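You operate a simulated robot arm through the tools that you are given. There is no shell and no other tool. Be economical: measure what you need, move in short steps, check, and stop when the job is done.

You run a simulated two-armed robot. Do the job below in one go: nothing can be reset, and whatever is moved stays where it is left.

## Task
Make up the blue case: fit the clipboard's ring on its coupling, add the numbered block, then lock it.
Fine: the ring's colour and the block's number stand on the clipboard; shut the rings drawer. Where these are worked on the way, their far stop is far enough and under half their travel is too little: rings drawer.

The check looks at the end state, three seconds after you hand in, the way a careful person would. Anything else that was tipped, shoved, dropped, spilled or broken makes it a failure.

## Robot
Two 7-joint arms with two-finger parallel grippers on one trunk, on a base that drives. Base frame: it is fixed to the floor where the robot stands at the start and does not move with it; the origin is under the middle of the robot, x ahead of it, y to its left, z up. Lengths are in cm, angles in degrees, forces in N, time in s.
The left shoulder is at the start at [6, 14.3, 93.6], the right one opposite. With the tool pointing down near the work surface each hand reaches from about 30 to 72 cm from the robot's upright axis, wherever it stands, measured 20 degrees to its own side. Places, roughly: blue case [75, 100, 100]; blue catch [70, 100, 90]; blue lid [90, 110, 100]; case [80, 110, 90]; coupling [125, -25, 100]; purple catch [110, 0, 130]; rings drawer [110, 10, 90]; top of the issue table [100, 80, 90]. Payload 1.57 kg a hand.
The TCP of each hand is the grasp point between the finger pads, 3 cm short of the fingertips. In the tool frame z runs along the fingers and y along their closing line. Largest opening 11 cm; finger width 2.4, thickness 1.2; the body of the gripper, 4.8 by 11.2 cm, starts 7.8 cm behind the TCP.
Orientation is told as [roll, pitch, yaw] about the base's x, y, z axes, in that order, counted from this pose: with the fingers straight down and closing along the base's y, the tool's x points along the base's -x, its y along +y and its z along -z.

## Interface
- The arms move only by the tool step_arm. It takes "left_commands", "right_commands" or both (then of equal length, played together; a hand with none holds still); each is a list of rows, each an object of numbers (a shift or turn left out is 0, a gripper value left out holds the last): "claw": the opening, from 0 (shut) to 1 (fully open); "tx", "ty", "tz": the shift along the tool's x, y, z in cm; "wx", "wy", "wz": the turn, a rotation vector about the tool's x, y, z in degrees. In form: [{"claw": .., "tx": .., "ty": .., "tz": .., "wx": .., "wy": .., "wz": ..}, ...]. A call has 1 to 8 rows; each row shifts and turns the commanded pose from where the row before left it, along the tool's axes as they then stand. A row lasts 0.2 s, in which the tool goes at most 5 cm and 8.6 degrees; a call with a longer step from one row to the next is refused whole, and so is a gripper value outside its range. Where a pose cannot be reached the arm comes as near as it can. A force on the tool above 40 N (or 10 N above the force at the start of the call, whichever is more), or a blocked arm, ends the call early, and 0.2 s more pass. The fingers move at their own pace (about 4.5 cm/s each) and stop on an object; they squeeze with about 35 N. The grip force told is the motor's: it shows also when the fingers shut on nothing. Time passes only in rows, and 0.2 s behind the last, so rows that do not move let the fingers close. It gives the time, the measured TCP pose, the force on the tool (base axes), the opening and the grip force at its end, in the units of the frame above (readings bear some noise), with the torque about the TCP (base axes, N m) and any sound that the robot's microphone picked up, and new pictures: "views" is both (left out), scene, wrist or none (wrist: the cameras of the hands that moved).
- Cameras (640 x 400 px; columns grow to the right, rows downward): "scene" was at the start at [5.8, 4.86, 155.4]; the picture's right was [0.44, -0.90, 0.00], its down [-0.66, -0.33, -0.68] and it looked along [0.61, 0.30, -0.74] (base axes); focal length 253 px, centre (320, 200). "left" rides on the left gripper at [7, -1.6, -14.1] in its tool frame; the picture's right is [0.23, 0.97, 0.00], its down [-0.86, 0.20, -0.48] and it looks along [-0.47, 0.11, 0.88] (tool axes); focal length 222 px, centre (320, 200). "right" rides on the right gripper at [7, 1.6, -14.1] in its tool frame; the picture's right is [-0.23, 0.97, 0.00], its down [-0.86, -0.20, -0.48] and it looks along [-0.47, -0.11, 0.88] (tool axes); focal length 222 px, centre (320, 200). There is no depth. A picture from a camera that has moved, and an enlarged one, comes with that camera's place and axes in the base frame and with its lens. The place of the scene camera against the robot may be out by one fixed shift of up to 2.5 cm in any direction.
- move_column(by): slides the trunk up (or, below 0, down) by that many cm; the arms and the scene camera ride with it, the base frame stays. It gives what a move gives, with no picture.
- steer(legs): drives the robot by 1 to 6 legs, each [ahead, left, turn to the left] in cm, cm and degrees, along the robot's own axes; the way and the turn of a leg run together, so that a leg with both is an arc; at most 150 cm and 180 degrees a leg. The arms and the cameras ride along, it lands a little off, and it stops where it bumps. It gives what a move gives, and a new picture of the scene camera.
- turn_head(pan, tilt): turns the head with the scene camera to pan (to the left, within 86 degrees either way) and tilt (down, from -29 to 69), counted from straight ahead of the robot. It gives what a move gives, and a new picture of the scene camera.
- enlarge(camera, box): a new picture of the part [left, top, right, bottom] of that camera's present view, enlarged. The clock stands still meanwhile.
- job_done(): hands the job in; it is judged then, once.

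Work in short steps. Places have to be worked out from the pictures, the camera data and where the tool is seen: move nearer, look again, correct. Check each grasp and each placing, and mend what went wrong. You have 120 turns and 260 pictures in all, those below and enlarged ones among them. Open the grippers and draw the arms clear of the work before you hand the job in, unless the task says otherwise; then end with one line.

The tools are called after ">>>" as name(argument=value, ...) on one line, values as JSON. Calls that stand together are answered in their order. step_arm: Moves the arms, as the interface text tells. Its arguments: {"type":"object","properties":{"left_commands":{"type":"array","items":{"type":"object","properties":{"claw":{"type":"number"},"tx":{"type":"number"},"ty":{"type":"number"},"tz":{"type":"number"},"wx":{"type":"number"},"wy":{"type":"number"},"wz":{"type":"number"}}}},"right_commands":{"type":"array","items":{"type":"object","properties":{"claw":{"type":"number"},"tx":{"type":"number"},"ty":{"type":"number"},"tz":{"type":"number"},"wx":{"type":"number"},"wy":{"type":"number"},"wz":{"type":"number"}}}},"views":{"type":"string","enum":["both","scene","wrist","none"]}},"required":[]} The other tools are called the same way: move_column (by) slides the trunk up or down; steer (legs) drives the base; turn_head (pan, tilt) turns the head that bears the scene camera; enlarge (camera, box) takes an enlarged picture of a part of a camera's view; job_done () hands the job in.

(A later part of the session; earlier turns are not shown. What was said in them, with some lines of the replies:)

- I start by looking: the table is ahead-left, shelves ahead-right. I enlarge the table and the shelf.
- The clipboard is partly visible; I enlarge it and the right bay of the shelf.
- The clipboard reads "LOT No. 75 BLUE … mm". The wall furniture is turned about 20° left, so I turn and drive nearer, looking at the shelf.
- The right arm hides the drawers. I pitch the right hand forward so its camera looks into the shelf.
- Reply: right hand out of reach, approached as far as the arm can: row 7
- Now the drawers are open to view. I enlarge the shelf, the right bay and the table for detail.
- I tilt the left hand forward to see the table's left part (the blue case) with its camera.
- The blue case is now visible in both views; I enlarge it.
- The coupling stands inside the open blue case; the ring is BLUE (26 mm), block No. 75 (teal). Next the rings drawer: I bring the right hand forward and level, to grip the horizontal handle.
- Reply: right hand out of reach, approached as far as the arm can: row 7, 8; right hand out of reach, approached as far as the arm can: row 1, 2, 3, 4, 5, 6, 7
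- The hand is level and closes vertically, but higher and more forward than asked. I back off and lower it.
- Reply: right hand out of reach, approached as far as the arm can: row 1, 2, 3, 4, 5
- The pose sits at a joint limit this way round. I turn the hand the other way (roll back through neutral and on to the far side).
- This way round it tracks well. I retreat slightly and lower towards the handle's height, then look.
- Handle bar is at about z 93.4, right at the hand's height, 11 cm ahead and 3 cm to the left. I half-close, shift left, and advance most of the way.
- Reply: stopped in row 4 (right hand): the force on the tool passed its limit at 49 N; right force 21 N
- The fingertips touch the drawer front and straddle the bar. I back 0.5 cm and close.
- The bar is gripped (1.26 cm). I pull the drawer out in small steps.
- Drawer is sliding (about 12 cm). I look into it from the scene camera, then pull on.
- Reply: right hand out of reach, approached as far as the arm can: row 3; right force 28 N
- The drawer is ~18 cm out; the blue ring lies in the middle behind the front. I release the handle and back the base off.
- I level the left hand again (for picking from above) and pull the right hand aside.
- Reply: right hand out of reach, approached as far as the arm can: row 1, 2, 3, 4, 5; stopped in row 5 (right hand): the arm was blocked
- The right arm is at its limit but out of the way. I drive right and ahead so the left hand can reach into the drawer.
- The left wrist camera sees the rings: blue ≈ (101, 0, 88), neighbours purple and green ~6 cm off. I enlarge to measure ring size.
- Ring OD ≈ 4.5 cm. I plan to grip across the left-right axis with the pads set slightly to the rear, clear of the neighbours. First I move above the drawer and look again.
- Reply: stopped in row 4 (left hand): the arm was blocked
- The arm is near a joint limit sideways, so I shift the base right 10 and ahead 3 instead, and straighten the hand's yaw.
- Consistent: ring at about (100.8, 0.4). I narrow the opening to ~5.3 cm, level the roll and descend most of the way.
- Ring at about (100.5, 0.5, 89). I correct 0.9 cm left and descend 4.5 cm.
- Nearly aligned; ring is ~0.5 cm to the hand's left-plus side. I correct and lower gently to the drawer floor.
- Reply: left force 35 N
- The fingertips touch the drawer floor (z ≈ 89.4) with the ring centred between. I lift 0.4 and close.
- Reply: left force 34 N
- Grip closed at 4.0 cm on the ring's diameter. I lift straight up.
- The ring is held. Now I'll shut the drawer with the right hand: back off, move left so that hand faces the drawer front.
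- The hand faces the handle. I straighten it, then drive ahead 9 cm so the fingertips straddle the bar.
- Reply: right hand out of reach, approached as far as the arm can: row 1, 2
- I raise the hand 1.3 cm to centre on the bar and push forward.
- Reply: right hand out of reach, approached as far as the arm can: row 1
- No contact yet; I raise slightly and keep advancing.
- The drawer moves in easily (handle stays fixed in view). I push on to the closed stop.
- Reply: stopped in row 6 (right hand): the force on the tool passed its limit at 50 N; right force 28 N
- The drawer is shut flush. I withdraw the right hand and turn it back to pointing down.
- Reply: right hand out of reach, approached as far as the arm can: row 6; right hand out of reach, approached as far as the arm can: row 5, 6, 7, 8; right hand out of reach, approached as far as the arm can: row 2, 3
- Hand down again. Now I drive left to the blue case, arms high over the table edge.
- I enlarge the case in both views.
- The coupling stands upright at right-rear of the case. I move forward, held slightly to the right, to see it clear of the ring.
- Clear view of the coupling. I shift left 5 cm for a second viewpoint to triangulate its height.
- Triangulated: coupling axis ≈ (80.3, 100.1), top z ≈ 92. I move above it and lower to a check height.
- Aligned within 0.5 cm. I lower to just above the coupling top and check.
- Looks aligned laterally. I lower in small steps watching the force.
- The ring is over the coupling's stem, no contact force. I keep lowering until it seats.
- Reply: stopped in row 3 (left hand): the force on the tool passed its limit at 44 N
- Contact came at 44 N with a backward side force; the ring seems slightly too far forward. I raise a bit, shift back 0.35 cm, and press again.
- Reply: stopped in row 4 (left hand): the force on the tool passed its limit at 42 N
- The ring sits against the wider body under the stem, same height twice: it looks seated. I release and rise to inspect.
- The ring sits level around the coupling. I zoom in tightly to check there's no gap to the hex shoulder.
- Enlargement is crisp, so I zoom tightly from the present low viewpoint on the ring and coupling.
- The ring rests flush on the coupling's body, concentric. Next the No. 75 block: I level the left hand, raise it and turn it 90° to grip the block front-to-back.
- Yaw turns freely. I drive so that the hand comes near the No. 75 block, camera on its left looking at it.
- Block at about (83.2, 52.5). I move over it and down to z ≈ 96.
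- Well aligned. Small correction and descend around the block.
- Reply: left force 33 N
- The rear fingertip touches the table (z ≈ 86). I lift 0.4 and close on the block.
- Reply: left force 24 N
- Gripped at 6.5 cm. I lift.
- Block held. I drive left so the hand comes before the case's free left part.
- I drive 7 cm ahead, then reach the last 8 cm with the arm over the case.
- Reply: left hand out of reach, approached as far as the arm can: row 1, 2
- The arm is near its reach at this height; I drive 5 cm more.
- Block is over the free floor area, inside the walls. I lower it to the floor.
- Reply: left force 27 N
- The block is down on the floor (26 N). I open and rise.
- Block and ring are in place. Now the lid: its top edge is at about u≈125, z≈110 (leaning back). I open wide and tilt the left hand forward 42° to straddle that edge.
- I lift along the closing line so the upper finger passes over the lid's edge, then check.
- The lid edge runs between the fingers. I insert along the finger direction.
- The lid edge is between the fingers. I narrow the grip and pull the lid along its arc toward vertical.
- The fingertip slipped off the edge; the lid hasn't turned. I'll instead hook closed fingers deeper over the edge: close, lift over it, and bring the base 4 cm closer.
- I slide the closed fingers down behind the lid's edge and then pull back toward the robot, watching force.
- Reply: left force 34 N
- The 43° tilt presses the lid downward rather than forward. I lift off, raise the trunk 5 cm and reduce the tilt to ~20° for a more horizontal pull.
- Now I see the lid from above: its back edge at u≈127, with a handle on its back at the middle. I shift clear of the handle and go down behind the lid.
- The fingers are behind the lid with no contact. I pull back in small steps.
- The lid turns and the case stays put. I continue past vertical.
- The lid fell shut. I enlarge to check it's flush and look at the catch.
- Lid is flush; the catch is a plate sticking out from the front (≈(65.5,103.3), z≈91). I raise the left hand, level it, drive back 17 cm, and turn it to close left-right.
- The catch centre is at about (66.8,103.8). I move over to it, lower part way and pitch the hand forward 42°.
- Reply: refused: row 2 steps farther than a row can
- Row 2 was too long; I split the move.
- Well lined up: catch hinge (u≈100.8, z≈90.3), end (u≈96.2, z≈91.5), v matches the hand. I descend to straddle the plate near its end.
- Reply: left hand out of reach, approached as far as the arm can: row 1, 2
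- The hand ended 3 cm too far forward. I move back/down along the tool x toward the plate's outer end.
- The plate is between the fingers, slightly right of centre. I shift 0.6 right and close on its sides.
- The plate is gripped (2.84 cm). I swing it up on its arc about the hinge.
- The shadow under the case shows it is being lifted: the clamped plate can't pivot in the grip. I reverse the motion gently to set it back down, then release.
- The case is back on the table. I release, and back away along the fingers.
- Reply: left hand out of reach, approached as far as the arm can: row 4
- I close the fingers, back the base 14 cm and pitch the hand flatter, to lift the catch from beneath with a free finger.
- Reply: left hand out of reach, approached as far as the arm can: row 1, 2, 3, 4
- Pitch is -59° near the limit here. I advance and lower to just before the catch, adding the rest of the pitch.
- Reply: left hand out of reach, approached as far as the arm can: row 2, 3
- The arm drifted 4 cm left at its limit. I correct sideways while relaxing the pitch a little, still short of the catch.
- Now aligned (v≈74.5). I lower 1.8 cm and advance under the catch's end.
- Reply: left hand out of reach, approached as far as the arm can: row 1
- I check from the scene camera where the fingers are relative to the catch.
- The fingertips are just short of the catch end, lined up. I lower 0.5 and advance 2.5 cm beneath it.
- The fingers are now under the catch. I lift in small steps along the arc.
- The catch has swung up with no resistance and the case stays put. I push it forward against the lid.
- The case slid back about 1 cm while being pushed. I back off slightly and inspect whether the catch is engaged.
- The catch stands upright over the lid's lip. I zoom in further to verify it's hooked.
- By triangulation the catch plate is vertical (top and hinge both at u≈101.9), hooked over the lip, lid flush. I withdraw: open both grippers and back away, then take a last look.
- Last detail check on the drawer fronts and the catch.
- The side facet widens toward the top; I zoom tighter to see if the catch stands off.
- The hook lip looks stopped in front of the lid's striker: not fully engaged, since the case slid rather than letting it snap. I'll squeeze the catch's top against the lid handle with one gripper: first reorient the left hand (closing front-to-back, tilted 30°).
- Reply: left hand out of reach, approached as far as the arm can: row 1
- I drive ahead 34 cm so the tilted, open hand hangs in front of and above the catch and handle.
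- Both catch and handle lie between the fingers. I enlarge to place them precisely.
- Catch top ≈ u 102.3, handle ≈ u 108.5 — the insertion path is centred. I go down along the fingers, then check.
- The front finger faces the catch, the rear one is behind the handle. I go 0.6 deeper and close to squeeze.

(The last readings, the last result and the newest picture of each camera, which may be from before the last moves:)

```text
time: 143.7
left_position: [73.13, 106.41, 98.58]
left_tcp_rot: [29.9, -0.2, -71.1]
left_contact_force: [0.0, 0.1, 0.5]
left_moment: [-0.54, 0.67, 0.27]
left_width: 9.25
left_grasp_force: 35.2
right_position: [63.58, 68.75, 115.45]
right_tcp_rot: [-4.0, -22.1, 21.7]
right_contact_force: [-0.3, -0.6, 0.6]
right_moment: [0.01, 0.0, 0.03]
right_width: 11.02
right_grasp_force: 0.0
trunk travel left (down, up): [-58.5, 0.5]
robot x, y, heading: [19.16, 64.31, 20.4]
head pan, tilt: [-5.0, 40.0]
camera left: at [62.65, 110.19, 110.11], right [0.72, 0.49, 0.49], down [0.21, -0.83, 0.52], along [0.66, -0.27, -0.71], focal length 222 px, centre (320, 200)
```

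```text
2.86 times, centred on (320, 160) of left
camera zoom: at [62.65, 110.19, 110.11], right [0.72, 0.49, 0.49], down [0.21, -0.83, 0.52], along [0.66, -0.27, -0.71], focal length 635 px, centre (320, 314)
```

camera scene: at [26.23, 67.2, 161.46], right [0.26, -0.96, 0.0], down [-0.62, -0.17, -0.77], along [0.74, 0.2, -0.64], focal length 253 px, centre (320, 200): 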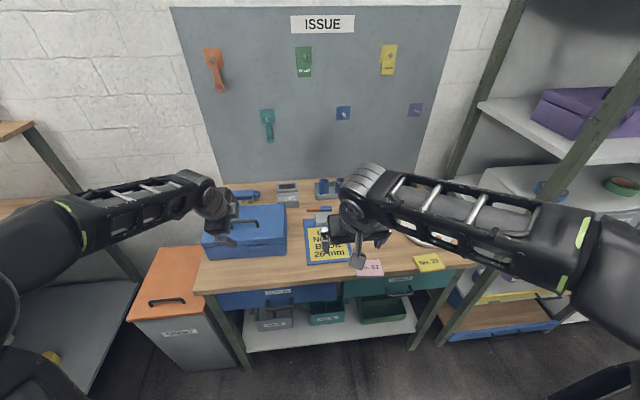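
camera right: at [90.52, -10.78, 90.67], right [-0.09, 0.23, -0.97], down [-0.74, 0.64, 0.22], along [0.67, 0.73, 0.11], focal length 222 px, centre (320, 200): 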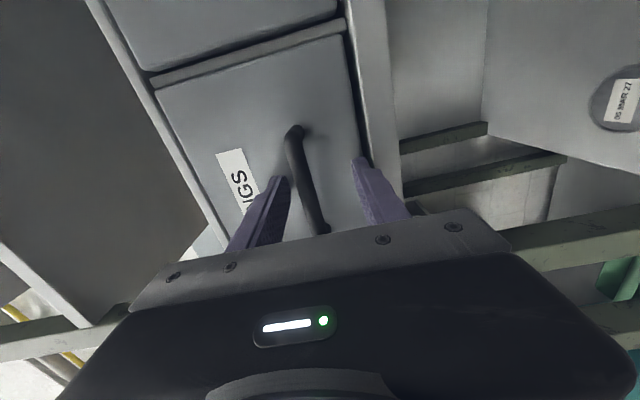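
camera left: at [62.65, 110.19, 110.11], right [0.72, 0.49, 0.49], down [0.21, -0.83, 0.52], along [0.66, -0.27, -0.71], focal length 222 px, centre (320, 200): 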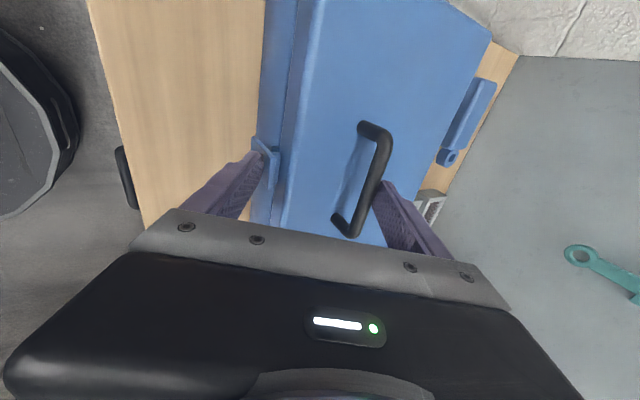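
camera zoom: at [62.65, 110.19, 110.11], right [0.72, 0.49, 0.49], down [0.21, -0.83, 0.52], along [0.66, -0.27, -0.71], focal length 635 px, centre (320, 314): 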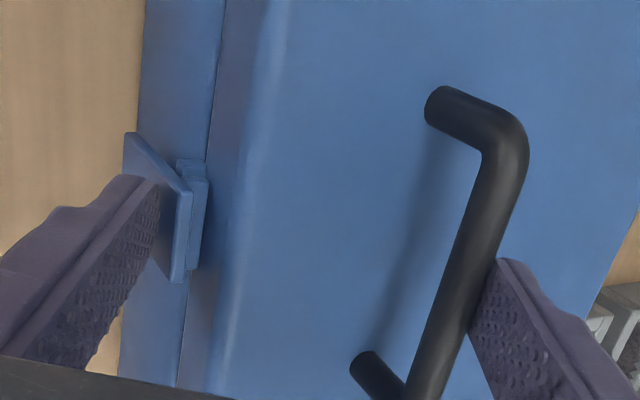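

The catch does not move under a 35 N squeeze: it is fully home. I release, withdraw upward along the fingers and back off.

>>> step_arm(left_commands=[{"claw": 1}, {"claw": 1}, {"claw": 1}, {"tz": -4}, {"tz": -4}, {"tz": -4}], views="none")

>>> steer(legs=[[-30, 0, 0]])

>>> enlarge(camera="scene", box=[200, 130, 440, 280])

>>> enlarge(camera="scene", box=[235, 170, 275, 205])

```text
time: 145.1
left_position: [66.88, 104.31, 109.17]
left_tcp_rot: [30.0, -0.2, -71.2]
left_contact_force: [-0.8, -0.3, 0.4]
left_moment: [0.04, -0.03, 0.0]
left_width: 11.0
left_grasp_force: 0.1
right_position: [63.48, 68.72, 115.44]
right_tcp_rot: [-4.0, -22.2, 21.6]
right_contact_force: [-0.5, -0.4, 0.1]
right_moment: [0.01, 0.03, -0.02]
right_width: 11.01
right_grasp_force: 0.1
trunk travel left (down, up): [-58.5, 0.5]
robot x, y, heading: [19.02, 64.67, 20.4]
head pan, tilt: [-5.0, 40.0]
```

```text
time: 147.2
left_position: [38.77, 93.8, 109.18]
left_tcp_rot: [29.9, -0.1, -71.2]
left_contact_force: [-0.2, -0.2, 0.4]
left_moment: [0.02, -0.03, 0.02]
left_width: 11.02
left_grasp_force: 0.1
right_position: [34.97, 58.08, 115.52]
right_tcp_rot: [-4.0, -22.1, 21.4]
right_contact_force: [-0.1, 0.6, 0.1]
right_moment: [0.03, -0.01, 0.01]
right_width: 11.0
right_grasp_force: 0.0
trunk travel left (down, up): [-58.5, 0.5]
robot x, y, heading: [-9.44, 53.77, 20.2]
head pan, tilt: [-5.0, 40.0]
camera scene: at [-2.4, 56.63, 161.47], right [0.26, -0.97, 0.0], down [-0.62, -0.17, -0.77], along [0.74, 0.2, -0.64], focal length 253 px, centre (320, 200)
```

scene: 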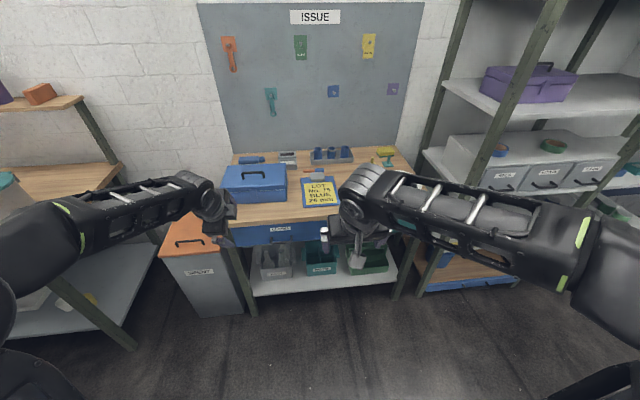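

```text
2.67 times, centred on (320, 205) of scene
camera zoom: at [-2.4, 56.63, 161.47], right [0.26, -0.97, 0.0], down [-0.62, -0.17, -0.77], along [0.74, 0.2, -0.64], focal length 676 px, centre (320, 187)
```

zoom: 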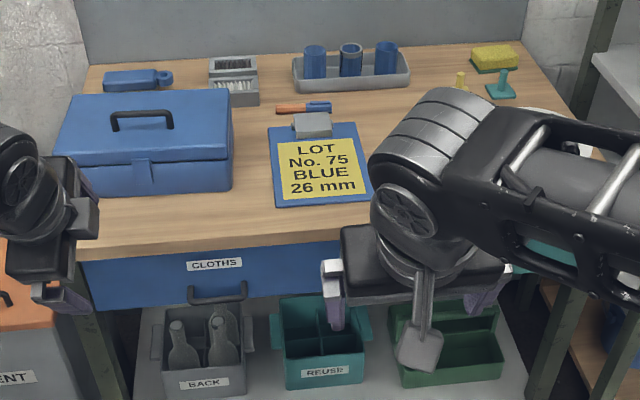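

```text
11.43 times, centred on (255, 188) of scene
camera zoom: at [-2.4, 56.63, 161.47], right [0.26, -0.97, 0.0], down [-0.62, -0.17, -0.77], along [0.74, 0.2, -0.64], focal length 2895 px, centre (1063, 343)
```

zoom: 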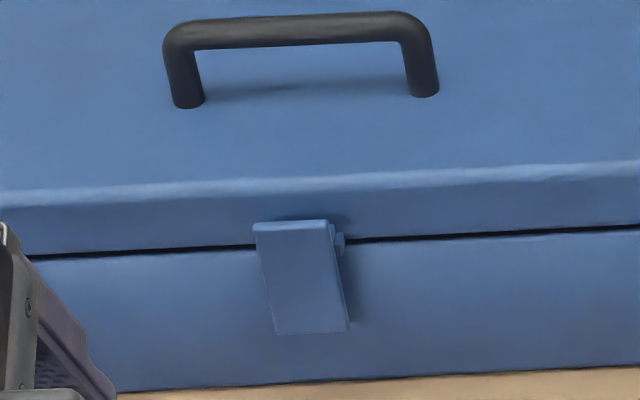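

The catch is up over the lip, the lid is flush, the rings drawer is shut, and both hands are open and clear. I hand the job in.

>>> job_done()

```text
The job is handed in.
```

I made up the blue case and handed it in: the blue ring is on its coupling, the No. 75 block lies inside, the lid is shut with its catch up, and the rings drawer is shut. Working the lid and catch slid the case about 1 cm and briefly lifted its front. I didn't look inside again after that. The catch did not move under a 35 N squeeze, so I took it as locked.
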